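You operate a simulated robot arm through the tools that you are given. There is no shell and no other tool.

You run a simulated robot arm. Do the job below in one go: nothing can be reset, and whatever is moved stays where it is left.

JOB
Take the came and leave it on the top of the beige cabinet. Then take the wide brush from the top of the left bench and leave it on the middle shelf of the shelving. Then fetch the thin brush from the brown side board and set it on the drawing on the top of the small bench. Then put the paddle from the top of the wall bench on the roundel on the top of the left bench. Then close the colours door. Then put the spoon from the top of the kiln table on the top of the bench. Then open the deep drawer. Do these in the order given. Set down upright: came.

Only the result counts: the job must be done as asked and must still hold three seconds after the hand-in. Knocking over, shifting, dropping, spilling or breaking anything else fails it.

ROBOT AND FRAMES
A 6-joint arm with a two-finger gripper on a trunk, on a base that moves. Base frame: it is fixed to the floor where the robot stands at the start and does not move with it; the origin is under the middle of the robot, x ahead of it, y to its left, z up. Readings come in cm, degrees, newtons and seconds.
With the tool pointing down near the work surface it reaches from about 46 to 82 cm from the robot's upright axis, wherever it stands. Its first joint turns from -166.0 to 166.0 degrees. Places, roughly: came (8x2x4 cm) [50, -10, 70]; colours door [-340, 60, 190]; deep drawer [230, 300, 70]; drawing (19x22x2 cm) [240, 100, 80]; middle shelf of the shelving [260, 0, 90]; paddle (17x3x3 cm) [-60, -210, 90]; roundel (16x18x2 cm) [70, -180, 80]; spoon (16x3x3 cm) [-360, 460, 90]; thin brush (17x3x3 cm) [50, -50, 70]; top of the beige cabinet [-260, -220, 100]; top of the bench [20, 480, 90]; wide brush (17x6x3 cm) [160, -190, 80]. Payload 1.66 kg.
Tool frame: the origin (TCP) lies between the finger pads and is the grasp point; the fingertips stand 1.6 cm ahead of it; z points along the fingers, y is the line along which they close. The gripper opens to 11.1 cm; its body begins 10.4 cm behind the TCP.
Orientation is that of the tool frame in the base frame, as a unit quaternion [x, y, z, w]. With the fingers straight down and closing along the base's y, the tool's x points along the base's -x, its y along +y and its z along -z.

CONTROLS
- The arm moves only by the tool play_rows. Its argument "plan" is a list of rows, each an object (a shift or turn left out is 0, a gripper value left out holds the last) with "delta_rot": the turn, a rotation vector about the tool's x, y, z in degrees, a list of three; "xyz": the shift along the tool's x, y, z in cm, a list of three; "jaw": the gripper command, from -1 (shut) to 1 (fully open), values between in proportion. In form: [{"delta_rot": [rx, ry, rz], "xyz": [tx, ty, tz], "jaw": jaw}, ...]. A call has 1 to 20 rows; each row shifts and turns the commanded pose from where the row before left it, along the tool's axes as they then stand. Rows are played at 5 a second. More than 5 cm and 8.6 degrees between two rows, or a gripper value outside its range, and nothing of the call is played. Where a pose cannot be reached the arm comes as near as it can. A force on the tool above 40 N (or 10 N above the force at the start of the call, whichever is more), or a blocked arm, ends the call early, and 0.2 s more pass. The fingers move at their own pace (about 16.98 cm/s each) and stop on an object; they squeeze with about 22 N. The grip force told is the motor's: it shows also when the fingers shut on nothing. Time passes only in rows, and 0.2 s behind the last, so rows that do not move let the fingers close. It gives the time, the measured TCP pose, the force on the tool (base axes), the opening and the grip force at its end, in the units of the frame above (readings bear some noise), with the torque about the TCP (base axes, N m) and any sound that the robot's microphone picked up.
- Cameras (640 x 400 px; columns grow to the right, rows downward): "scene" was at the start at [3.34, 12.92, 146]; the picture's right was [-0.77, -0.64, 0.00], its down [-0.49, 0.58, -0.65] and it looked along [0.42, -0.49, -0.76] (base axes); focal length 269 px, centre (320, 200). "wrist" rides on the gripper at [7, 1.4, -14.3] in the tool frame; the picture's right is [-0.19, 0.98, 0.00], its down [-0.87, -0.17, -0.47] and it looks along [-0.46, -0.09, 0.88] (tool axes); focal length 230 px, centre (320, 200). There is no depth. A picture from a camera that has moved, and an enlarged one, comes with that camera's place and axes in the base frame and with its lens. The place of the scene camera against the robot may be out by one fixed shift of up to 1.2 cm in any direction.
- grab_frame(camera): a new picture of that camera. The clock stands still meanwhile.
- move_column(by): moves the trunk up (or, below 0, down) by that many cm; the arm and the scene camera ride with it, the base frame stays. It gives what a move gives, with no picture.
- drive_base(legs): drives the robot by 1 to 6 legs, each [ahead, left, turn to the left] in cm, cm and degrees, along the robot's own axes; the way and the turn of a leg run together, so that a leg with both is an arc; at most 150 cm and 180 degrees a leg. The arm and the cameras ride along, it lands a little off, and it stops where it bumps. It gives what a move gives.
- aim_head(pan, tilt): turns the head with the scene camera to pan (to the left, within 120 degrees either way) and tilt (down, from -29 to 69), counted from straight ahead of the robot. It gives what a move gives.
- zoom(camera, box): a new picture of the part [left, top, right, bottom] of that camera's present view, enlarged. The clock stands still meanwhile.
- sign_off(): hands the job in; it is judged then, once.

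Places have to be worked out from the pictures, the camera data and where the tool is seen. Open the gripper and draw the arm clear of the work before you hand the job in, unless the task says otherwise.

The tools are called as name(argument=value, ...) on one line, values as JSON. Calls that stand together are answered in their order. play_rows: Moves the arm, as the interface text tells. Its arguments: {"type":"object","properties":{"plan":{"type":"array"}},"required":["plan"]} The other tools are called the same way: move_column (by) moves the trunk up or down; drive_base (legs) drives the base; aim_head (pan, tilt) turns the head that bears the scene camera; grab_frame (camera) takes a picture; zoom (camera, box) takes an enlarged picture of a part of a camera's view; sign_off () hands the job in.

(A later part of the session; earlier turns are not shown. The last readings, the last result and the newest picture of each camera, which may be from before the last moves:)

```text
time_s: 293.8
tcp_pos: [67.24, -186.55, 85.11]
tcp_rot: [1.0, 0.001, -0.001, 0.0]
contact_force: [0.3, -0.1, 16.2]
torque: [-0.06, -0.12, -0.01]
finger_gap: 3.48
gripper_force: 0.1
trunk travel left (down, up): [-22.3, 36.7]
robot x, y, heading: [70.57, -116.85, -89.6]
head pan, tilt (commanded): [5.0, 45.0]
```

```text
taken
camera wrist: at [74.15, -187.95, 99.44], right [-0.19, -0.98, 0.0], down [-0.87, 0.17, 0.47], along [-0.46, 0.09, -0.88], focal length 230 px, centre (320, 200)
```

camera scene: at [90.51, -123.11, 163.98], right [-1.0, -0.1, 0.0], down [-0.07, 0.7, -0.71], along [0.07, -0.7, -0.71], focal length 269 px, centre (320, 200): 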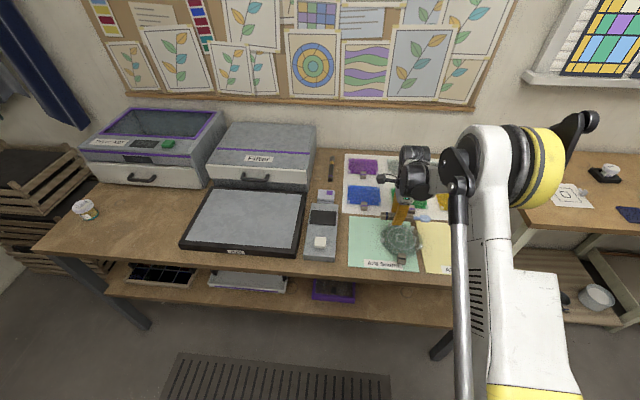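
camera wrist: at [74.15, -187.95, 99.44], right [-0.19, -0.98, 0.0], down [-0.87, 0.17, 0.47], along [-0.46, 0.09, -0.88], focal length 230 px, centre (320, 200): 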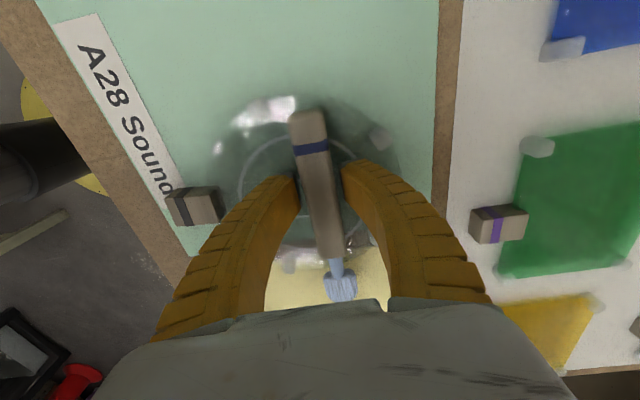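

Released and the paddle sits on the disc. I rise straight up slowly and check.

play_rows(plan=[{"xyz": [0, 0, -0.5]}, {"xyz": [0, 0, -1]}, {"xyz": [0, 0, -2]}, {"xyz": [0, 0, -3]}, {"xyz": [0, 0, -4]}, {"xyz": [0, 0, -4]}, {}])

grab_frame(camera="wrist")

zoom(camera="scene", box=[330, 160, 470, 280])

```text
time_s: 295.4
tcp_pos: [67.24, -186.73, 99.38]
tcp_rot: [1.0, 0.001, -0.001, -0.001]
contact_force: [-0.6, -0.3, -0.6]
torque: [-0.03, 0.01, 0.01]
finger_gap: 3.86
gripper_force: 1.7
trunk travel left (down, up): [-22.3, 36.7]
robot x, y, heading: [70.47, -117.23, -89.2]
head pan, tilt (commanded): [5.0, 45.0]
```

```text
taken
camera wrist: at [74.22, -188.13, 113.69], right [-0.19, -0.98, 0.0], down [-0.87, 0.17, 0.47], along [-0.46, 0.09, -0.88], focal length 230 px, centre (320, 200)
```

wrist: 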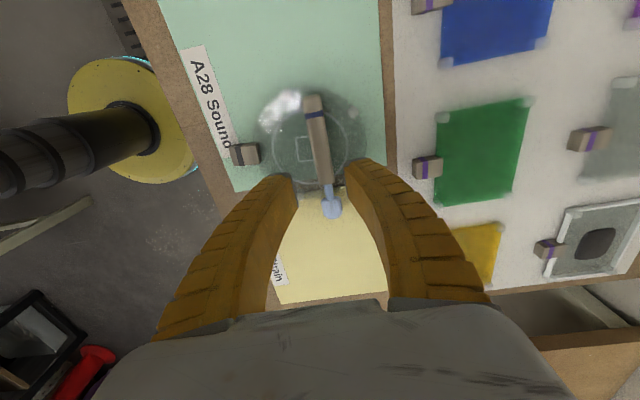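

```text
3.33 times, centred on (400, 220) of scene
camera zoom: at [90.51, -123.13, 163.96], right [-1.0, -0.1, 0.0], down [-0.07, 0.7, -0.71], along [0.07, -0.7, -0.71], focal length 896 px, centre (53, 133)
```

zoom: 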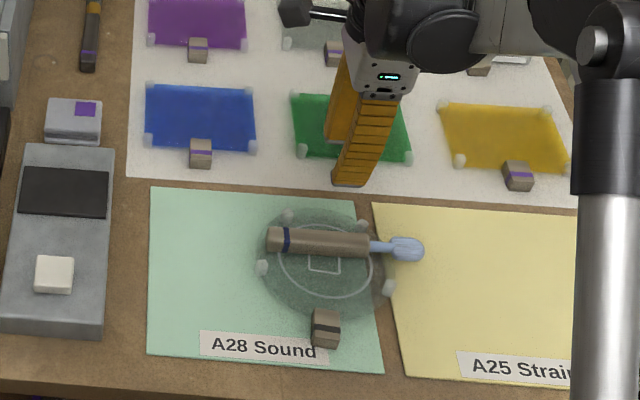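

The paddle lies across the roundel, and the roundel hasn't moved. Next is the colours door at about [-340,60,190]; I raise the trunk and look in that direction.

move_column(by=20)

drive_base(legs=[[-17, 0, 0]])

aim_head(pan=-112, tilt=12)

grab_frame(camera="scene")

```text
time_s: 297.5
tcp_pos: [67.17, -186.8, 119.31]
tcp_rot: [1.0, 0.0, -0.001, -0.001]
contact_force: [-0.1, 0.7, -0.2]
torque: [-0.01, 0.0, 0.01]
finger_gap: 3.88
gripper_force: 1.7
trunk travel left (down, up): [-42.3, 16.7]
robot x, y, heading: [70.48, -116.81, -89.4]
head pan, tilt (commanded): [5.0, 45.0]
```

```text
time_s: 299.0
tcp_pos: [67.32, -169.62, 119.44]
tcp_rot: [1.0, 0.001, -0.001, 0.001]
contact_force: [0.2, 0.2, -0.5]
torque: [-0.03, -0.03, 0.0]
finger_gap: 3.84
gripper_force: 1.7
trunk travel left (down, up): [-42.3, 16.7]
robot x, y, heading: [70.03, -100.02, -89.7]
head pan, tilt (commanded): [5.0, 45.0]
```

```text
time_s: 300.9
tcp_pos: [67.13, -169.68, 119.41]
tcp_rot: [1.0, 0.001, 0.0, -0.001]
contact_force: [0.8, 0.5, -0.2]
torque: [0.01, -0.02, 0.02]
finger_gap: 3.88
gripper_force: 1.3
trunk travel left (down, up): [-42.3, 16.7]
robot x, y, heading: [69.89, -99.73, -89.4]
head pan, tilt (commanded): [-112.0, 12.0]
```

```text
taken
camera scene: at [80.91, -94.58, 189.13], right [0.37, 0.93, 0.0], down [0.19, -0.08, -0.98], along [-0.91, 0.36, -0.21], focal length 269 px, centre (320, 200)
```

scene: 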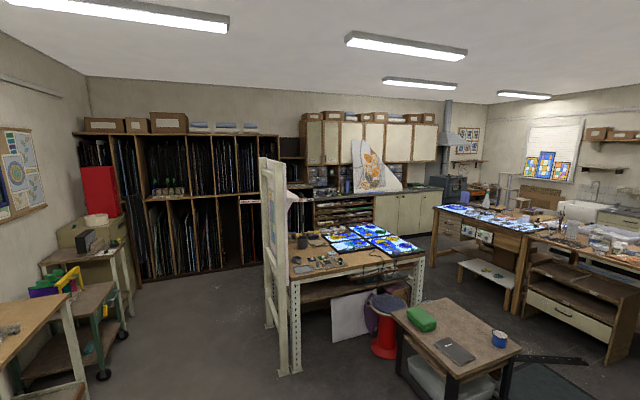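

zoom(camera="scene", box=[270, 90, 470, 260])

zoom(camera="scene", box=[250, 200, 560, 400])

```text
2.35 times, centred on (370, 175) of scene
camera zoom: at [80.91, -94.58, 189.13], right [0.37, 0.93, 0.0], down [0.19, -0.08, -0.98], along [-0.91, 0.36, -0.21], focal length 632 px, centre (202, 259)
```

zoom: 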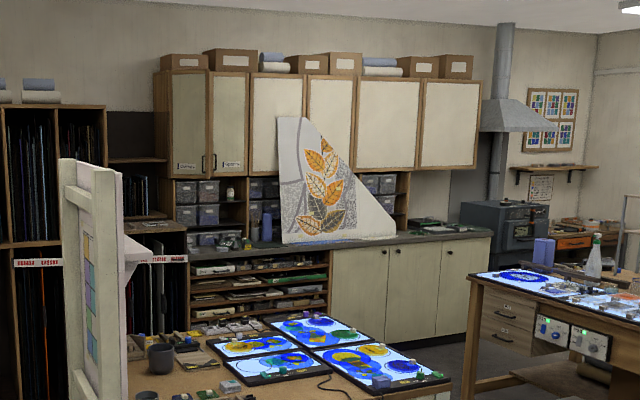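

```text
2.00 times, centred on (405, 300) of scene
camera zoom: at [80.91, -94.58, 189.13], right [0.37, 0.93, 0.0], down [0.19, -0.08, -0.98], along [-0.91, 0.36, -0.21], focal length 537 px, centre (150, 0)
```

zoom: 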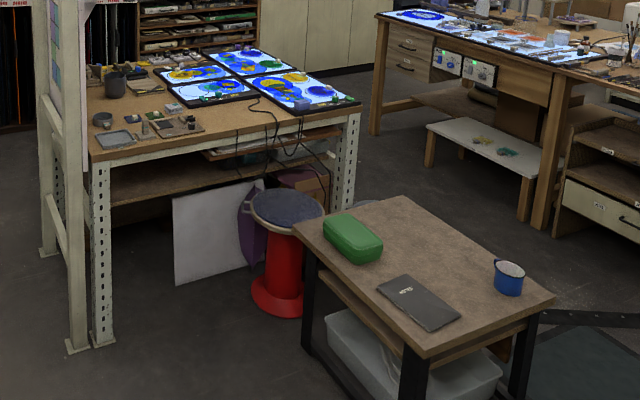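

zoom(camera="scene", box=[330, 110, 380, 170])

zoom(camera="scene", box=[300, 110, 350, 170])

```text
6.67 times, centred on (355, 140) of scene
camera zoom: at [80.91, -94.58, 189.13], right [0.37, 0.93, 0.0], down [0.19, -0.08, -0.98], along [-0.91, 0.36, -0.21], focal length 1791 px, centre (87, 600)
```

zoom: 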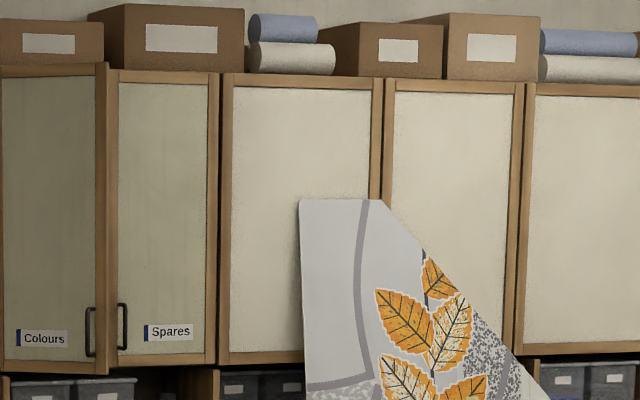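

```text
6.67 times, centred on (325, 140) of scene
camera zoom: at [80.91, -94.58, 189.13], right [0.37, 0.93, 0.0], down [0.19, -0.08, -0.98], along [-0.91, 0.36, -0.21], focal length 1791 px, centre (287, 600)
```

zoom: 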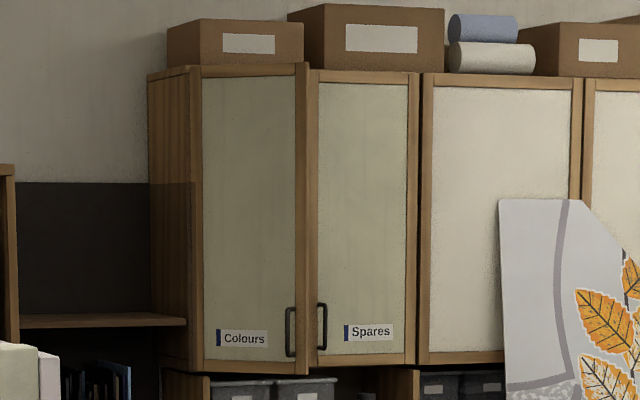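

The "Colours" door (left of "Spares") stands slightly ajar, hinged on its left side. I retract the arm and drive along the corridor toward -x, then turn to face that wall.

play_rows(plan=[{"xyz": [0, -4.4, 0], "jaw": -1}, {"xyz": [0, -4.4, 0]}, {"xyz": [0, -4.4, 0]}, {"xyz": [0, -4.4, 0]}, {}])

drive_base(legs=[[6, 0, -0.6], [0, -140, 0], [0, -130, 0]])

drive_base(legs=[[0, 0, -90]])

aim_head(pan=-40, tilt=10)

grab_frame(camera="scene")

```text
time_s: 302.1
tcp_pos: [67.12, -152.07, 119.48]
tcp_rot: [1.0, 0.001, -0.001, -0.001]
contact_force: [-0.2, 0.3, -0.3]
torque: [0.0, -0.04, -0.01]
finger_gap: 0.0
gripper_force: 22.3
trunk travel left (down, up): [-42.3, 16.7]
robot x, y, heading: [70.23, -100.07, -89.4]
head pan, tilt (commanded): [-112.0, 12.0]
```

```text
time_s: 316.0
tcp_pos: [-206.91, -157.44, 119.48]
tcp_rot: [1.0, -0.009, -0.001, -0.001]
contact_force: [0.3, 0.6, -0.1]
torque: [0.01, -0.02, -0.01]
finger_gap: 0.0
gripper_force: 21.9
trunk travel left (down, up): [-42.3, 16.7]
robot x, y, heading: [-202.53, -105.5, -90.7]
head pan, tilt (commanded): [-112.0, 12.0]
```

```text
time_s: 320.1
tcp_pos: [-254.71, -102.36, 119.52]
tcp_rot: [0.709, -0.706, 0.0, -0.002]
contact_force: [0.1, -0.6, -0.6]
torque: [-0.01, -0.01, 0.02]
finger_gap: 0.02
gripper_force: 22.2
trunk travel left (down, up): [-42.3, 16.7]
robot x, y, heading: [-202.9, -105.42, -179.3]
head pan, tilt (commanded): [-112.0, 12.0]
```

```text
time_s: 321.6
tcp_pos: [-254.71, -102.5, 119.52]
tcp_rot: [0.708, -0.706, 0.0, -0.001]
contact_force: [0.1, 0.1, 0.2]
torque: [0.01, 0.03, -0.01]
finger_gap: 0.0
gripper_force: 22.2
trunk travel left (down, up): [-42.3, 16.7]
robot x, y, heading: [-202.44, -105.42, -179.8]
head pan, tilt (commanded): [-40.0, 10.0]
```

```text
taken
camera scene: at [-207.22, -118.74, 189.46], right [0.64, 0.77, 0.0], down [0.13, -0.11, -0.98], along [-0.76, 0.63, -0.17], focal length 269 px, centre (320, 200)
```

scene: 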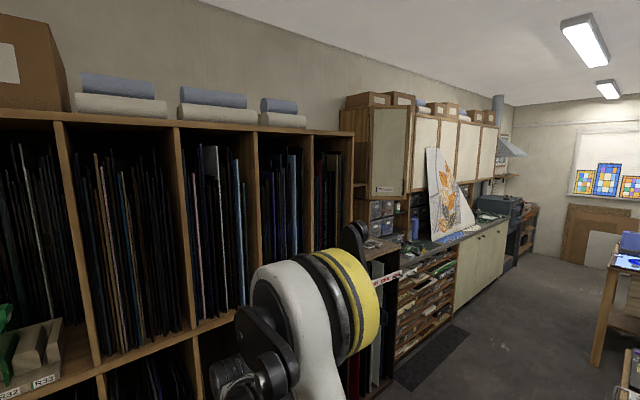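

zoom(camera="scene", box=[320, 80, 480, 280])

```text
2.00 times, centred on (400, 180) of scene
camera zoom: at [-207.22, -118.74, 189.46], right [0.64, 0.77, 0.0], down [0.13, -0.11, -0.98], along [-0.76, 0.63, -0.17], focal length 537 px, centre (160, 240)
```

zoom: 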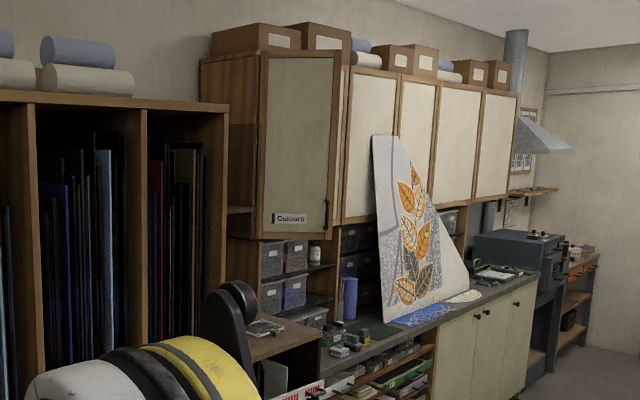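

The Colours door is open about 35°: hinge near [-347,49], free edge near [-330,72], z 151–225. I'll push it shut with the closed fingertips: raise the trunk, extend and tilt the tool forward toward the wall first.

move_column(by=12)

play_rows(plan=[{"xyz": [0, 3.4, -3.4]}, {"xyz": [0, 3.4, -3.4]}, {"xyz": [0, 3.4, -3.4]}, {"xyz": [0, 3.4, -3.4]}, {"xyz": [0, 3.4, -3.4]}, {"xyz": [0, 3.4, -2]}, {}, {"delta_rot": [-8, 0, 0]}, {"delta_rot": [-8, 0, 0]}, {"delta_rot": [-8, 0, 0]}, {"delta_rot": [-8, 0, 0]}, {"delta_rot": [-8, 0, 0]}, {"delta_rot": [-8, 0, 0]}, {"delta_rot": [-8, 0, 0]}, {"delta_rot": [-8, 0, 0]}, {}])

grab_frame(camera="scene")

```text
time_s: 323.1
tcp_pos: [-254.73, -102.41, 131.6]
tcp_rot: [0.708, -0.706, 0.001, -0.001]
contact_force: [-0.5, 1.1, 0.7]
torque: [0.03, -0.02, -0.04]
finger_gap: 0.01
gripper_force: 22.1
trunk travel left (down, up): [-54.3, 4.7]
robot x, y, heading: [-202.67, -105.87, -179.6]
head pan, tilt (commanded): [-40.0, 10.0]
```

```text
time_s: 326.5
tcp_pos: [-275.3, -102.59, 150.49]
tcp_rot: [0.601, -0.598, -0.375, 0.375]
contact_force: [0.6, -0.5, 0.5]
torque: [-0.08, 0.01, -0.03]
finger_gap: 0.02
gripper_force: 21.9
trunk travel left (down, up): [-54.3, 4.7]
robot x, y, heading: [-202.66, -105.57, -179.3]
head pan, tilt (commanded): [-40.0, 10.0]
```

```text
taken
camera scene: at [-207.2, -118.75, 201.46], right [0.63, 0.77, 0.0], down [0.13, -0.11, -0.98], along [-0.76, 0.62, -0.17], focal length 269 px, centre (320, 200)
```

scene: 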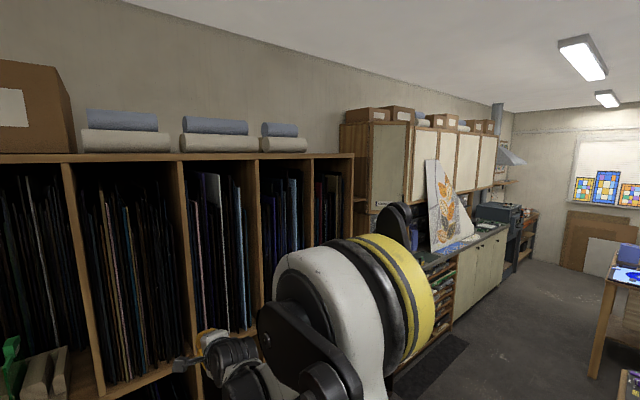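

The tool is tilted forward. Before driving sideways I check the clearance to the island table and partition on my right.

aim_head(pan=-85, tilt=40)

grab_frame(camera="scene")

aim_head(pan=-55, tilt=40)

grab_frame(camera="scene")

```text
time_s: 327.6
tcp_pos: [-275.13, -102.6, 150.51]
tcp_rot: [0.601, -0.599, -0.374, 0.375]
contact_force: [0.4, -0.4, 0.6]
torque: [-0.02, -0.01, -0.01]
finger_gap: 0.01
gripper_force: 22.0
trunk travel left (down, up): [-54.3, 4.7]
robot x, y, heading: [-202.69, -105.67, -179.3]
head pan, tilt (commanded): [-85.0, 40.0]
```

```text
taken
camera scene: at [-200.88, -116.19, 196.69], right [1.0, 0.1, 0.0], down [0.06, -0.64, -0.77], along [-0.08, 0.76, -0.64], focal length 269 px, centre (320, 200)
```

scene: 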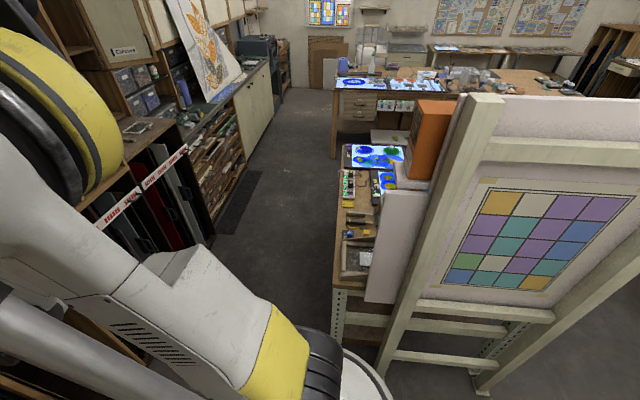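

```text
time_s: 328.5
tcp_pos: [-275.14, -102.55, 150.59]
tcp_rot: [0.602, -0.598, -0.374, 0.374]
contact_force: [-0.4, -0.1, 0.5]
torque: [0.0, -0.01, -0.03]
finger_gap: 0.01
gripper_force: 22.2
trunk travel left (down, up): [-54.3, 4.7]
robot x, y, heading: [-202.62, -105.42, -179.4]
head pan, tilt (commanded): [-55.0, 40.0]
```

```text
taken
camera scene: at [-204.98, -117.73, 196.69], right [0.81, 0.58, 0.0], down [0.37, -0.52, -0.77], along [-0.45, 0.62, -0.64], focal length 269 px, centre (320, 200)
```

scene: 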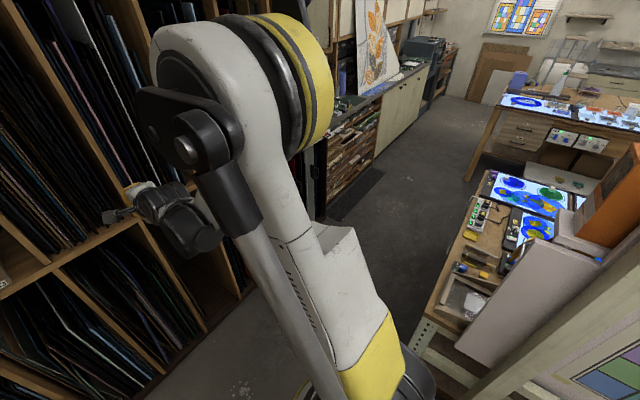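

The island table's west edge is at x≈-200 and the rack front at x≈-321. I drive ahead 34 cm, then sideways (+y) between them to y≈62.

drive_base(legs=[[33, 0, -0.6], [0, -80, 0]])

drive_base(legs=[[0, -84, 0]])

aim_head(pan=0, tilt=0)

grab_frame(camera="scene")

grab_frame(camera="wrist")

```text
time_s: 334.6
tcp_pos: [-307.37, -21.68, 150.52]
tcp_rot: [-0.596, 0.603, 0.377, -0.372]
contact_force: [-0.2, 0.2, -0.2]
torque: [-0.02, -0.02, 0.03]
finger_gap: 0.03
gripper_force: 21.5
trunk travel left (down, up): [-54.3, 4.7]
robot x, y, heading: [-235.01, -25.59, 179.7]
head pan, tilt (commanded): [-55.0, 40.0]
```

```text
time_s: 339.1
tcp_pos: [-307.27, 62.49, 150.51]
tcp_rot: [-0.599, 0.601, 0.375, -0.374]
contact_force: [0.0, 0.4, 0.2]
torque: [0.02, -0.01, -0.01]
finger_gap: 0.0
gripper_force: 22.0
trunk travel left (down, up): [-54.3, 4.7]
robot x, y, heading: [-234.74, 58.9, -179.7]
head pan, tilt (commanded): [-55.0, 40.0]
```

```text
time_s: 340.3
tcp_pos: [-307.21, 62.44, 150.49]
tcp_rot: [-0.599, 0.601, 0.376, -0.372]
contact_force: [-1.2, 0.9, 0.5]
torque: [0.01, -0.01, 0.04]
finger_gap: 0.0
gripper_force: 21.8
trunk travel left (down, up): [-54.3, 4.7]
robot x, y, heading: [-234.48, 58.97, -179.8]
head pan, tilt (commanded): [0.0, 0.0]
```

```text
taken
camera scene: at [-241.34, 39.79, 203.05], right [0.0, 1.0, 0.0], down [0.0, 0.0, -1.0], along [-1.0, 0.0, 0.0], focal length 269 px, centre (320, 200)
```

scene: 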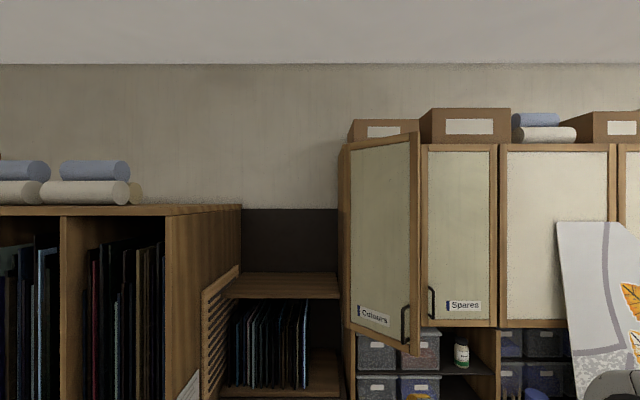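

```text
taken
camera wrist: at [-295.15, 55.36, 158.0], right [-0.43, 0.19, 0.88], down [0.5, 0.86, 0.06], along [-0.75, 0.47, -0.47], focal length 230 px, centre (320, 200)
```

wrist: 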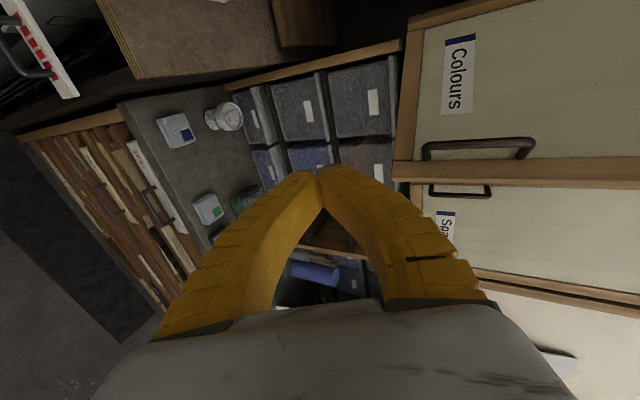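

The view confirms the door (hinge y≈50.4, free edge y≈71, bottom z≈152, handle near y≈69). I raise the fingertips to z≈159, below-left of the handle line at y≈62.5, and move closer.

play_rows(plan=[{"xyz": [0, 1.9, -0.92]}, {"xyz": [0, 1.9, -0.92]}, {}])

move_column(by=4.5)

drive_base(legs=[[17, 0, 0]])

grab_frame(camera="scene")

grab_frame(camera="wrist")

```text
time_s: 341.1
tcp_pos: [-307.33, 62.7, 154.84]
tcp_rot: [-0.6, 0.6, 0.375, -0.373]
contact_force: [-0.1, -0.6, -0.3]
torque: [0.01, 0.03, 0.0]
finger_gap: 0.0
gripper_force: 22.3
trunk travel left (down, up): [-54.3, 4.7]
robot x, y, heading: [-234.78, 58.98, -179.9]
head pan, tilt (commanded): [0.0, 0.0]
```

```text
time_s: 342.0
tcp_pos: [-307.38, 62.63, 159.23]
tcp_rot: [-0.599, 0.601, 0.376, -0.373]
contact_force: [0.0, 0.3, 0.1]
torque: [-0.04, -0.01, 0.03]
finger_gap: 0.0
gripper_force: 22.4
trunk travel left (down, up): [-58.8, 0.2]
robot x, y, heading: [-234.92, 58.79, -180.1]
head pan, tilt (commanded): [0.0, 0.0]
```

```text
time_s: 343.5
tcp_pos: [-324.02, 62.95, 159.26]
tcp_rot: [-0.598, 0.601, 0.376, -0.373]
contact_force: [0.3, 0.8, 0.4]
torque: [0.0, -0.03, 0.01]
finger_gap: 0.0
gripper_force: 21.7
trunk travel left (down, up): [-58.8, 0.2]
robot x, y, heading: [-251.11, 58.74, -179.8]
head pan, tilt (commanded): [0.0, 0.0]
```

```text
taken
camera scene: at [-258.13, 39.77, 207.56], right [0.0, 1.0, 0.0], down [0.0, 0.0, -1.0], along [-1.0, 0.0, 0.0], focal length 269 px, centre (320, 200)
```

scene: 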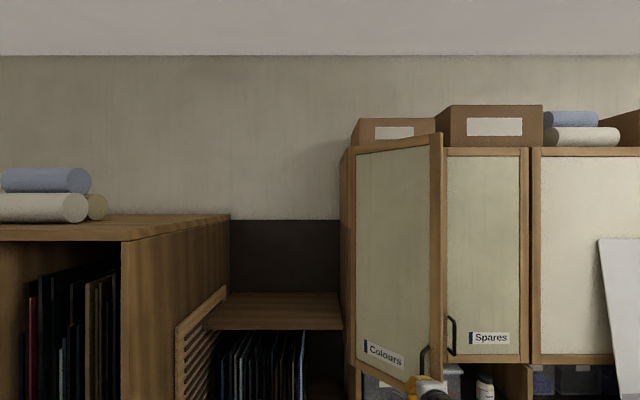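

```text
taken
camera wrist: at [-311.94, 55.59, 166.74], right [-0.43, 0.19, 0.88], down [0.5, 0.86, 0.06], along [-0.75, 0.47, -0.47], focal length 230 px, centre (320, 200)
```

wrist: 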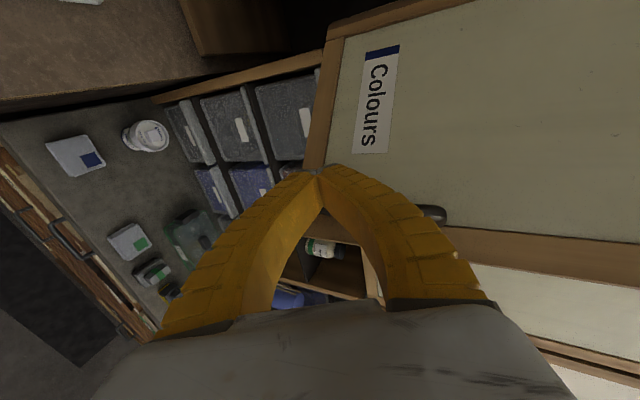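

I push forward (-x) in 2 cm steps toward the door.

play_rows(plan=[{"xyz": [0, 0.876, 1.798]}, {"xyz": [0, 0.876, 1.798]}, {"xyz": [0, 0.876, 1.798]}, {"xyz": [0, 0.876, 1.798]}, {}, {}])

grab_frame(camera="wrist")

aim_head(pan=0, tilt=20)

grab_frame(camera="scene")

```text
time_s: 344.9
tcp_pos: [-332.07, 62.84, 159.25]
tcp_rot: [-0.599, 0.602, 0.375, -0.372]
contact_force: [0.0, 0.1, 0.9]
torque: [0.0, 0.02, 0.02]
finger_gap: 0.0
gripper_force: 22.2
trunk travel left (down, up): [-58.8, 0.2]
robot x, y, heading: [-251.32, 58.59, -179.9]
head pan, tilt (commanded): [0.0, 0.0]
```

```text
taken
camera wrist: at [-319.97, 55.65, 166.63], right [-0.43, 0.19, 0.88], down [0.5, 0.86, 0.06], along [-0.75, 0.47, -0.47], focal length 230 px, centre (320, 200)
```

wrist: 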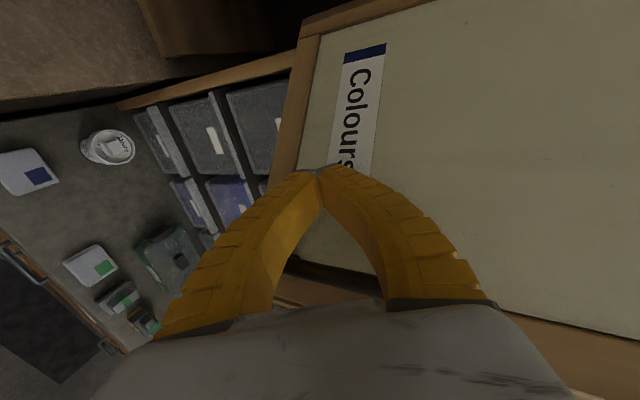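

```text
time_s: 345.7
tcp_pos: [-332.02, 62.81, 159.26]
tcp_rot: [-0.599, 0.602, 0.376, -0.372]
contact_force: [0.8, -0.2, 0.6]
torque: [0.02, 0.0, 0.0]
finger_gap: 0.0
gripper_force: 21.9
trunk travel left (down, up): [-58.8, 0.2]
robot x, y, heading: [-251.25, 59.04, -180.0]
head pan, tilt (commanded): [0.0, 20.0]
```

```text
taken
camera scene: at [-258.35, 39.78, 204.34], right [0.0, 1.0, 0.0], down [0.34, 0.0, -0.94], along [-0.94, 0.0, -0.34], focal length 269 px, centre (320, 200)
```

scene: 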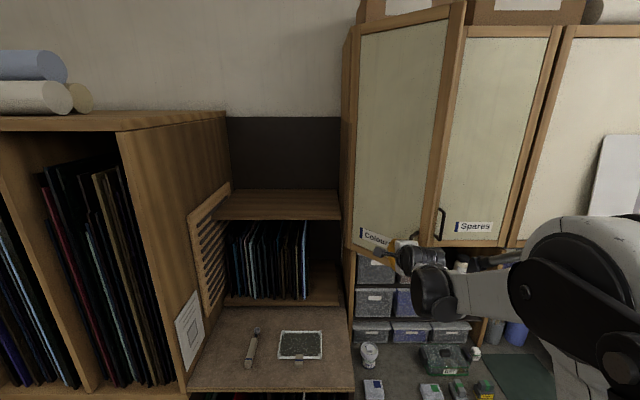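

play_rows(plan=[{"xyz": [0, 0.66, 1.35]}, {"xyz": [0, 0.66, 1.35]}, {"xyz": [0, 0.66, 1.35]}, {"xyz": [0, 0.66, 1.35]}, {}])

grab_frame(camera="scene")

```text
time_s: 346.9
tcp_pos: [-337.81, 62.71, 159.32]
tcp_rot: [-0.598, 0.601, 0.377, -0.373]
contact_force: [0.6, 0.2, 0.2]
torque: [0.01, -0.02, -0.01]
finger_gap: 0.0
gripper_force: 22.1
trunk travel left (down, up): [-58.8, 0.2]
robot x, y, heading: [-251.79, 59.06, -180.0]
head pan, tilt (commanded): [0.0, 20.0]
```

```text
taken
camera scene: at [-258.29, 39.78, 204.34], right [0.0, 1.0, 0.0], down [0.34, 0.0, -0.94], along [-0.94, 0.0, -0.34], focal length 269 px, centre (320, 200)
```

scene: 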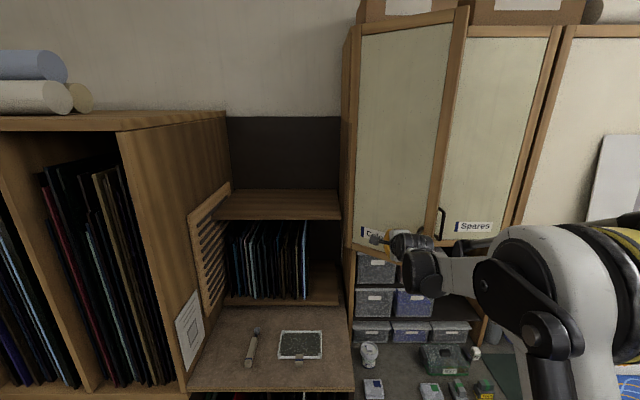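

The door is starting to swing shut with little force. I continue pushing.

play_rows(plan=[{"xyz": [0, 0.66, 1.35]}, {"xyz": [0, 0.66, 1.35]}, {"xyz": [0, 0.66, 1.35]}, {"xyz": [0, 0.66, 1.35]}, {}])

grab_frame(camera="scene")

grab_frame(camera="wrist")

```text
time_s: 348.1
tcp_pos: [-343.99, 62.84, 159.3]
tcp_rot: [-0.598, 0.601, 0.378, -0.373]
contact_force: [0.0, 0.7, 0.0]
torque: [0.0, 0.01, -0.05]
finger_gap: 0.0
gripper_force: 22.3
trunk travel left (down, up): [-58.8, 0.2]
robot x, y, heading: [-251.26, 58.9, -179.7]
head pan, tilt (commanded): [0.0, 20.0]
```

```text
taken
camera scene: at [-258.28, 39.77, 204.34], right [0.0, 1.0, 0.0], down [0.34, 0.0, -0.94], along [-0.94, 0.0, -0.34], focal length 269 px, centre (320, 200)
```

scene: 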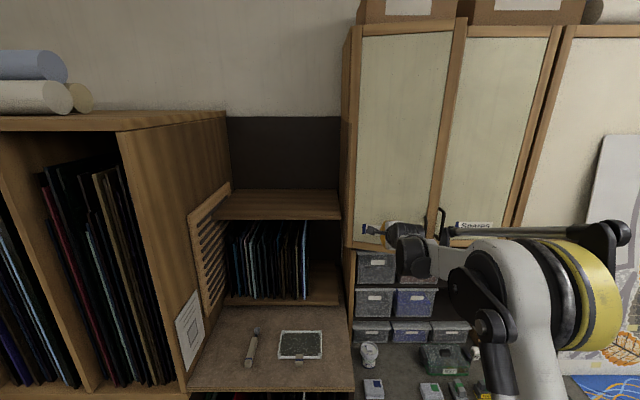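

```text
taken
camera wrist: at [-331.89, 55.74, 166.77], right [-0.43, 0.19, 0.88], down [0.5, 0.86, 0.06], along [-0.75, 0.47, -0.47], focal length 230 px, centre (320, 200)
```

wrist: 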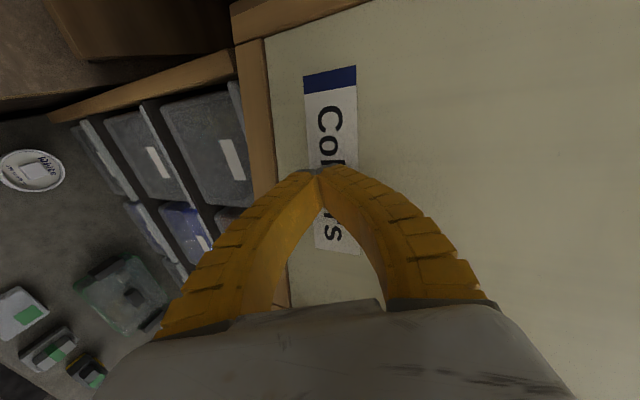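

play_rows(plan=[{"xyz": [0, 0.438, 0.899]}, {"xyz": [0, 0.438, 0.899]}, {"xyz": [0, 0.35, 0.72]}, {}])

grab_frame(camera="scene")

```text
time_s: 349.1
tcp_pos: [-346.87, 62.89, 159.22]
tcp_rot: [-0.598, 0.602, 0.376, -0.372]
contact_force: [0.2, 0.0, 0.4]
torque: [-0.01, -0.01, 0.0]
finger_gap: 0.0
gripper_force: 21.6
trunk travel left (down, up): [-58.8, 0.2]
robot x, y, heading: [-251.4, 59.02, -180.2]
head pan, tilt (commanded): [0.0, 20.0]
```

```text
taken
camera scene: at [-258.36, 39.77, 204.33], right [0.0, 1.0, 0.0], down [0.34, 0.0, -0.94], along [-0.94, 0.0, -0.34], focal length 269 px, centre (320, 200)
```

scene: 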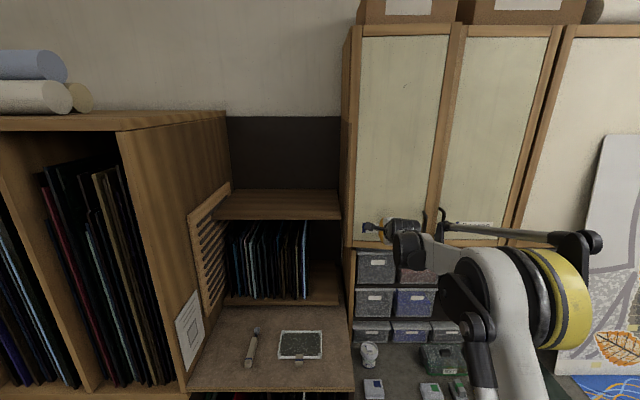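

play_rows(plan=[{"xyz": [0, 0.22, 0.45]}, {"xyz": [0, 0.22, 0.45]}, {"xyz": [0, 0.22, 0.45]}, {}])

zoom(camera="scene", box=[330, 0, 580, 270])

```text
time_s: 350.1
tcp_pos: [-348.4, 62.78, 159.26]
tcp_rot: [-0.598, 0.602, 0.376, -0.373]
contact_force: [0.8, 0.2, 0.9]
torque: [0.02, -0.04, -0.03]
finger_gap: 0.01
gripper_force: 22.3
trunk travel left (down, up): [-58.8, 0.2]
robot x, y, heading: [-251.66, 59.04, -180.0]
head pan, tilt (commanded): [0.0, 20.0]
```

```text
1.48 times, centred on (455, 135) of scene
camera zoom: at [-258.35, 39.78, 204.33], right [0.0, 1.0, 0.0], down [0.34, 0.0, -0.94], along [-0.94, 0.0, -0.34], focal length 398 px, centre (120, 296)
```

zoom: 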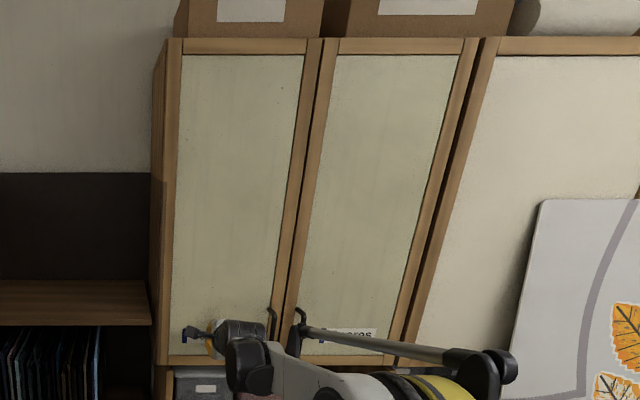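

play_rows(plan=[{"xyz": [0, 0.18, 0.36]}, {"xyz": [0, 0.18, 0.36]}, {}])

play_rows(plan=[{"xyz": [0, 0.13, 0.27]}, {"xyz": [0, 0.13, 0.27]}, {}])

zoom(camera="scene", box=[330, 0, 580, 270])

```text
time_s: 350.9
tcp_pos: [-348.86, 62.87, 159.38]
tcp_rot: [-0.599, 0.602, 0.376, -0.372]
contact_force: [15.7, -0.7, -8.5]
torque: [0.02, -0.01, 0.07]
finger_gap: 0.08
gripper_force: 22.0
trunk travel left (down, up): [-58.8, 0.2]
robot x, y, heading: [-251.11, 58.88, -179.9]
head pan, tilt (commanded): [0.0, 20.0]
```

```text
time_s: 351.7
tcp_pos: [-349.39, 62.95, 159.49]
tcp_rot: [-0.598, 0.601, 0.377, -0.374]
contact_force: [21.0, -0.9, -5.4]
torque: [0.03, 0.11, 0.12]
finger_gap: 0.84
gripper_force: 21.1
trunk travel left (down, up): [-58.8, 0.2]
robot x, y, heading: [-251.3, 59.01, -180.2]
head pan, tilt (commanded): [0.0, 20.0]
```

```text
1.48 times, centred on (455, 135) of scene
camera zoom: at [-257.9, 39.76, 204.35], right [0.0, 1.0, 0.0], down [0.34, 0.0, -0.94], along [-0.94, 0.0, -0.34], focal length 398 px, centre (120, 296)
```

zoom: 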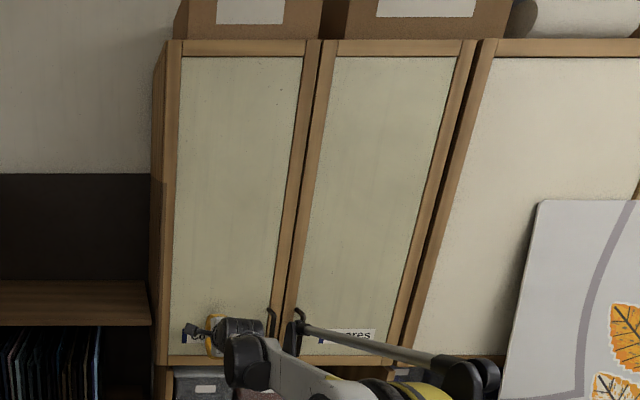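

The door is firmly against its stop (21 N). I withdraw the arm and check that it stays shut.

play_rows(plan=[{"xyz": [0, -0.876, -1.798]}, {"xyz": [0, -1.3, -2.7]}, {"xyz": [0, -1.3, -2.7]}, {"xyz": [0, -1.3, -2.7]}, {"xyz": [0, -1.3, -2.7]}, {"xyz": [0, -1.3, -2.7]}, {}])

aim_head(pan=0, tilt=5)

grab_frame(camera="scene")

zoom(camera="scene", box=[330, 120, 560, 400])

```text
time_s: 353.3
tcp_pos: [-332.71, 62.93, 159.27]
tcp_rot: [-0.598, 0.601, 0.377, -0.372]
contact_force: [0.5, 0.0, 0.0]
torque: [-0.01, 0.03, 0.02]
finger_gap: 0.0
gripper_force: 21.9
trunk travel left (down, up): [-58.8, 0.2]
robot x, y, heading: [-251.47, 58.81, -179.9]
head pan, tilt (commanded): [0.0, 20.0]
```

```text
time_s: 354.1
tcp_pos: [-332.72, 62.86, 159.42]
tcp_rot: [-0.598, 0.601, 0.375, -0.373]
contact_force: [-0.4, -0.3, 0.1]
torque: [0.0, 0.01, -0.01]
finger_gap: 0.0
gripper_force: 22.7
trunk travel left (down, up): [-58.8, 0.2]
robot x, y, heading: [-251.56, 59.13, -180.1]
head pan, tilt (commanded): [0.0, 5.0]
```

```text
taken
camera scene: at [-258.24, 39.78, 206.76], right [0.0, 1.0, 0.0], down [0.09, 0.0, -1.0], along [-1.0, 0.0, -0.09], focal length 269 px, centre (320, 200)
```

scene: 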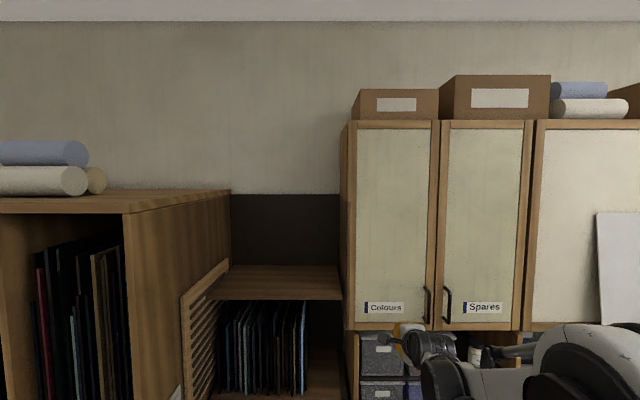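

```text
1.43 times, centred on (445, 260) of scene
camera zoom: at [-258.24, 39.78, 206.76], right [0.0, 1.0, 0.0], down [0.09, 0.0, -1.0], along [-1.0, 0.0, -0.09], focal length 384 px, centre (141, 114)
```

zoom: 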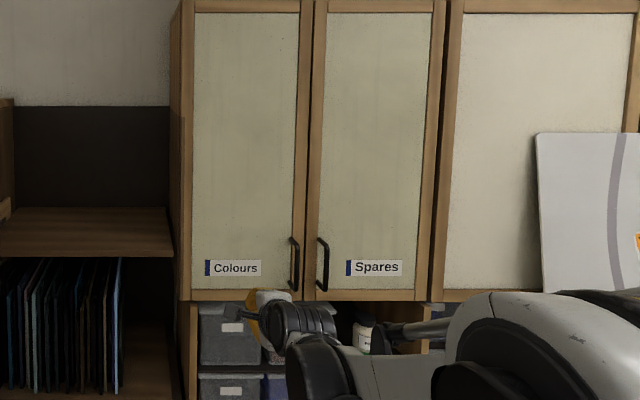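

The Colours door is flush and closed. Next: the spoon on the kiln table at about [-360,460]. I bring the tool back to vertical while retracting, then look along +y.

play_rows(plan=[{"xyz": [0, -1.3, -2.7], "delta_rot": [8, 0, 0]}, {"xyz": [0, -1.68, -2.49], "delta_rot": [8, 0, 0]}, {"xyz": [0, -2.0, -2.23], "delta_rot": [8, 0, 0]}, {"xyz": [0, -2.3, -1.93], "delta_rot": [8, 0, 0]}, {"xyz": [0, -2.54, -1.59], "delta_rot": [8, 0, 0]}, {"xyz": [0, -2.74, -1.22], "delta_rot": [8, 0, 0]}, {"xyz": [0, -2.88, -0.83], "delta_rot": [8, 0, 0]}, {"xyz": [0, -2.97, -0.42], "delta_rot": [8, 0, 0]}, {}, {}])

aim_head(pan=-85, tilt=20)

grab_frame(camera="scene")

aim_head(pan=-118, tilt=25)

grab_frame(camera="scene")

```text
time_s: 356.3
tcp_pos: [-308.93, 62.55, 159.44]
tcp_rot: [-0.705, 0.709, 0.0, 0.001]
contact_force: [0.8, 0.3, -0.6]
torque: [0.02, -0.01, -0.03]
finger_gap: 0.0
gripper_force: 22.4
trunk travel left (down, up): [-58.8, 0.2]
robot x, y, heading: [-251.15, 58.98, -180.0]
head pan, tilt (commanded): [0.0, 5.0]
```

```text
time_s: 357.9
tcp_pos: [-308.84, 62.68, 159.33]
tcp_rot: [-0.705, 0.709, 0.0, 0.001]
contact_force: [0.1, 0.1, 0.2]
torque: [-0.01, -0.01, 0.05]
finger_gap: 0.01
gripper_force: 21.7
trunk travel left (down, up): [-58.8, 0.2]
robot x, y, heading: [-251.31, 58.98, -180.1]
head pan, tilt (commanded): [-85.0, 20.0]
```

```text
taken
camera scene: at [-249.9, 49.06, 204.33], right [1.0, 0.09, 0.0], down [0.03, -0.34, -0.94], along [-0.08, 0.94, -0.34], focal length 269 px, centre (320, 200)
```

scene: 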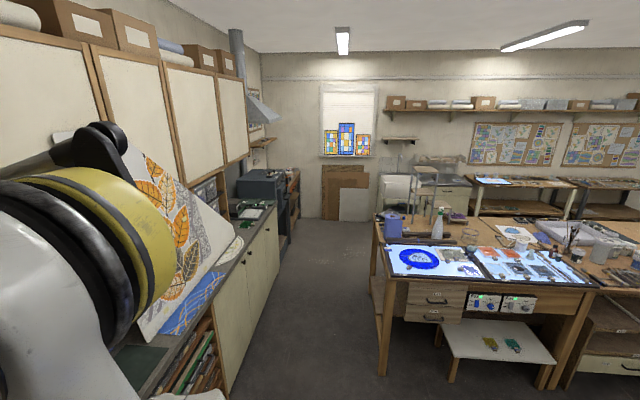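

```text
time_s: 358.8
tcp_pos: [-308.85, 62.53, 159.4]
tcp_rot: [-0.705, 0.709, 0.0, 0.001]
contact_force: [0.9, 0.3, 0.7]
torque: [-0.01, 0.0, 0.0]
finger_gap: 0.0
gripper_force: 22.2
trunk travel left (down, up): [-58.8, 0.2]
robot x, y, heading: [-251.46, 58.39, -180.2]
head pan, tilt (commanded): [-118.0, 25.0]
```

```text
taken
camera scene: at [-244.77, 47.92, 203.52], right [0.88, -0.47, 0.0], down [-0.2, -0.37, -0.91], along [0.42, 0.8, -0.42], focal length 269 px, centre (320, 200)
```

scene: 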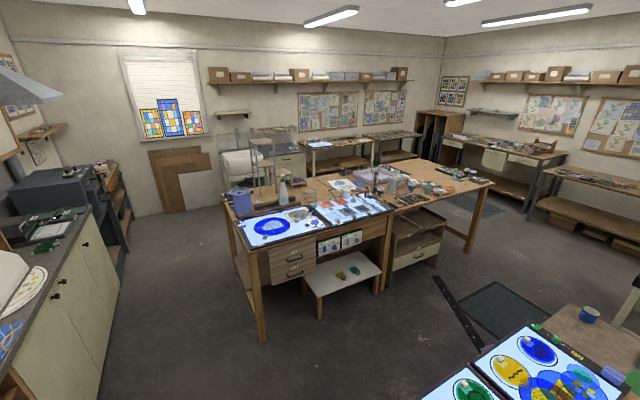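

The overview shows the kiln table beyond the kiln at the far left, and the target bench on the far wall. I turn to face +y and zoom toward the kiln table.

drive_base(legs=[[0, 0, -90]])

aim_head(pan=8, tilt=12)

grab_frame(camera="scene")

zoom(camera="scene", box=[220, 140, 400, 260])

```text
time_s: 363.1
tcp_pos: [-247.48, 116.51, 159.44]
tcp_rot: [0.006, 1.0, -0.001, 0.001]
contact_force: [0.1, -0.6, -0.8]
torque: [0.0, 0.05, -0.02]
finger_gap: 0.01
gripper_force: 22.1
trunk travel left (down, up): [-58.8, 0.2]
robot x, y, heading: [-251.67, 59.05, 89.8]
head pan, tilt (commanded): [-118.0, 25.0]
```

```text
time_s: 365.1
tcp_pos: [-247.52, 116.34, 159.32]
tcp_rot: [0.007, 1.0, 0.0, 0.001]
contact_force: [-0.5, -0.6, -0.7]
torque: [-0.02, 0.02, 0.01]
finger_gap: 0.0
gripper_force: 22.5
trunk travel left (down, up): [-58.8, 0.2]
robot x, y, heading: [-251.63, 59.09, 90.0]
head pan, tilt (commanded): [8.0, 12.0]
```

```text
taken
camera scene: at [-271.33, 66.13, 205.63], right [0.99, 0.13, 0.0], down [0.03, -0.21, -0.98], along [-0.13, 0.97, -0.21], focal length 269 px, centre (320, 200)
```

scene: 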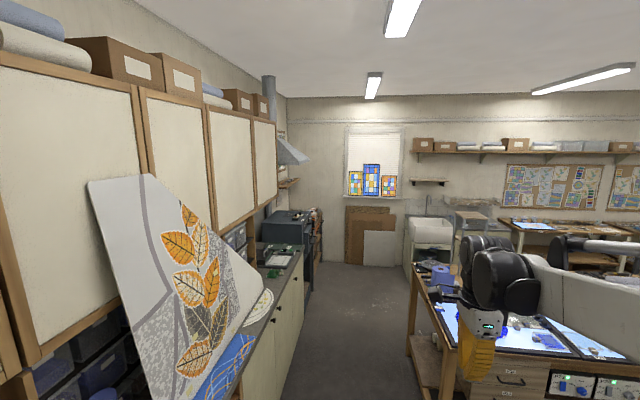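

```text
3.33 times, centred on (310, 200) of scene
camera zoom: at [-271.33, 66.13, 205.63], right [0.99, 0.13, 0.0], down [0.03, -0.21, -0.98], along [-0.13, 0.97, -0.21], focal length 896 px, centre (353, 200)
```

zoom: 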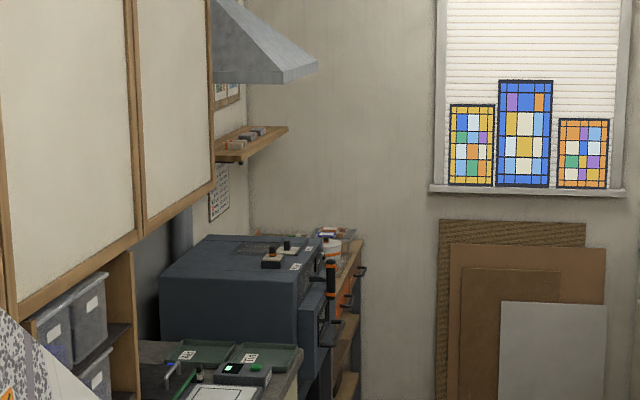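

The kiln table stands behind the kiln on the left. I shift left 16 cm to centre in the corridor and drive up it.

drive_base(legs=[[0, 16, 0], [145, 0, 0], [115, 0, 0]])

aim_head(pan=35, tilt=30)

grab_frame(camera="scene")

```text
time_s: 378.7
tcp_pos: [-261.32, 374.84, 159.45]
tcp_rot: [0.008, 1.0, -0.001, 0.0]
contact_force: [-0.3, 0.1, 0.3]
torque: [-0.01, 0.01, -0.01]
finger_gap: 0.0
gripper_force: 21.8
trunk travel left (down, up): [-58.8, 0.2]
robot x, y, heading: [-265.58, 317.53, 89.7]
head pan, tilt (commanded): [8.0, 12.0]
```

```text
time_s: 379.6
tcp_pos: [-261.14, 374.71, 159.49]
tcp_rot: [0.007, 1.0, -0.001, 0.001]
contact_force: [0.1, -0.1, 0.0]
torque: [0.02, 0.04, -0.01]
finger_gap: 0.0
gripper_force: 22.3
trunk travel left (down, up): [-58.8, 0.2]
robot x, y, heading: [-265.6, 317.01, 89.8]
head pan, tilt (commanded): [35.0, 30.0]
```

```text
taken
camera scene: at [-289.16, 322.79, 202.73], right [0.82, 0.57, 0.0], down [0.28, -0.41, -0.87], along [-0.49, 0.71, -0.5], focal length 269 px, centre (320, 200)
```

scene: 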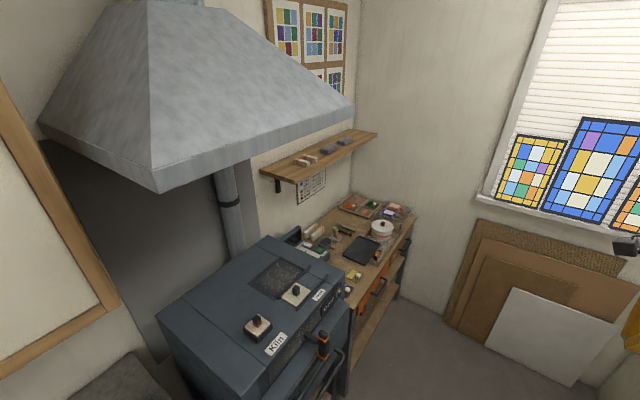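

zoom(camera="scene", box=[280, 180, 430, 310])

```text
3.08 times, centred on (355, 245) of scene
camera zoom: at [-289.16, 322.79, 202.73], right [0.82, 0.57, 0.0], down [0.28, -0.41, -0.87], along [-0.49, 0.71, -0.5], focal length 827 px, centre (212, 62)
```

zoom: 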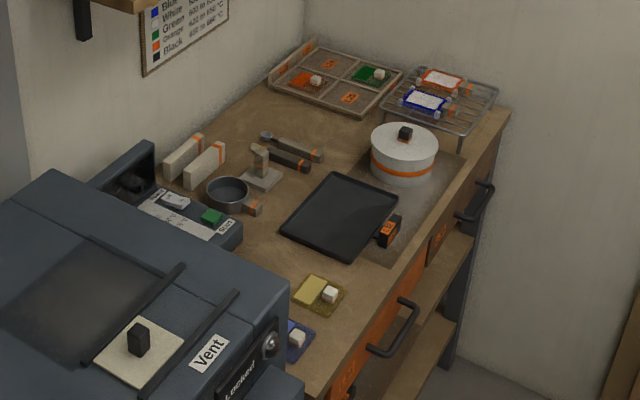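

The spoon (grey ladle-like tool, bowl toward the wall) lies along x at about y=459, x -354…-369, close to a dark tool beside it. I drive up, turn to face the kiln table and line up.

drive_base(legs=[[85, 0, 0], [0, 0, 90]])

drive_base(legs=[[0, -56, 0]])

aim_head(pan=10, tilt=45)

grab_frame(camera="scene")

grab_frame(camera="wrist")

```text
time_s: 387.9
tcp_pos: [-322.53, 405.87, 159.39]
tcp_rot: [-0.702, 0.712, 0.001, 0.001]
contact_force: [-0.3, -1.3, -0.4]
torque: [0.0, 0.0, 0.03]
finger_gap: 0.0
gripper_force: 21.9
trunk travel left (down, up): [-58.8, 0.2]
robot x, y, heading: [-265.43, 401.84, 179.8]
head pan, tilt (commanded): [35.0, 30.0]
```

```text
time_s: 391.1
tcp_pos: [-322.21, 461.32, 159.41]
tcp_rot: [-0.703, 0.711, 0.0, 0.001]
contact_force: [-0.5, 1.1, -0.4]
torque: [-0.01, 0.01, -0.01]
finger_gap: 0.0
gripper_force: 22.3
trunk travel left (down, up): [-58.8, 0.2]
robot x, y, heading: [-264.52, 457.37, 179.7]
head pan, tilt (commanded): [35.0, 30.0]
```

```text
time_s: 392.0
tcp_pos: [-322.24, 461.25, 159.41]
tcp_rot: [-0.703, 0.711, 0.001, 0.001]
contact_force: [0.1, 0.3, 0.1]
torque: [-0.03, -0.01, -0.01]
finger_gap: 0.0
gripper_force: 22.1
trunk travel left (down, up): [-58.8, 0.2]
robot x, y, heading: [-264.68, 457.4, 179.5]
head pan, tilt (commanded): [10.0, 45.0]
```

```text
taken
camera scene: at [-270.56, 436.83, 200.46], right [-0.17, 0.99, 0.0], down [0.7, 0.12, -0.71], along [-0.7, -0.12, -0.71], focal length 269 px, centre (320, 200)
```

scene: 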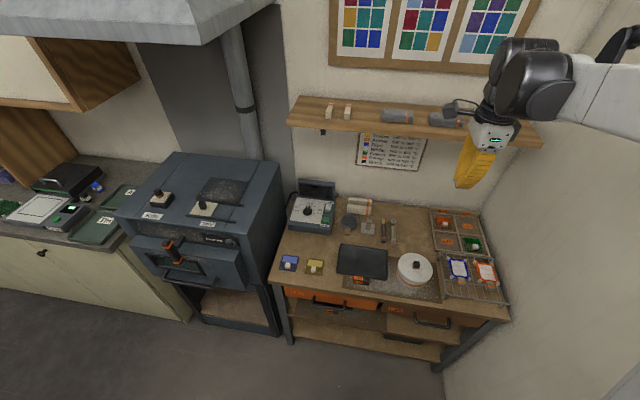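

```text
taken
camera wrist: at [-323.73, 454.21, 173.65], right [-0.98, 0.2, 0.0], down [0.18, 0.86, 0.47], along [0.1, 0.46, -0.88], focal length 230 px, centre (320, 200)
```

wrist: 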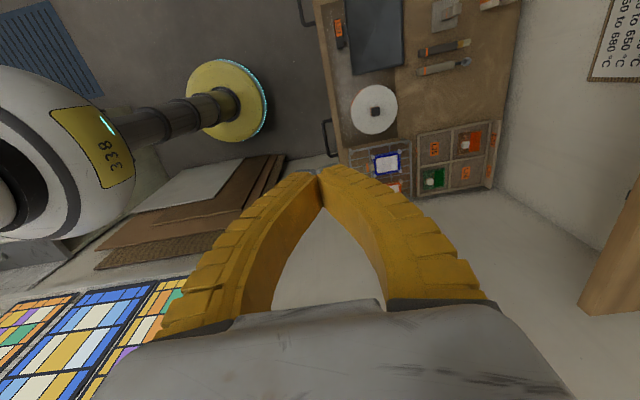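

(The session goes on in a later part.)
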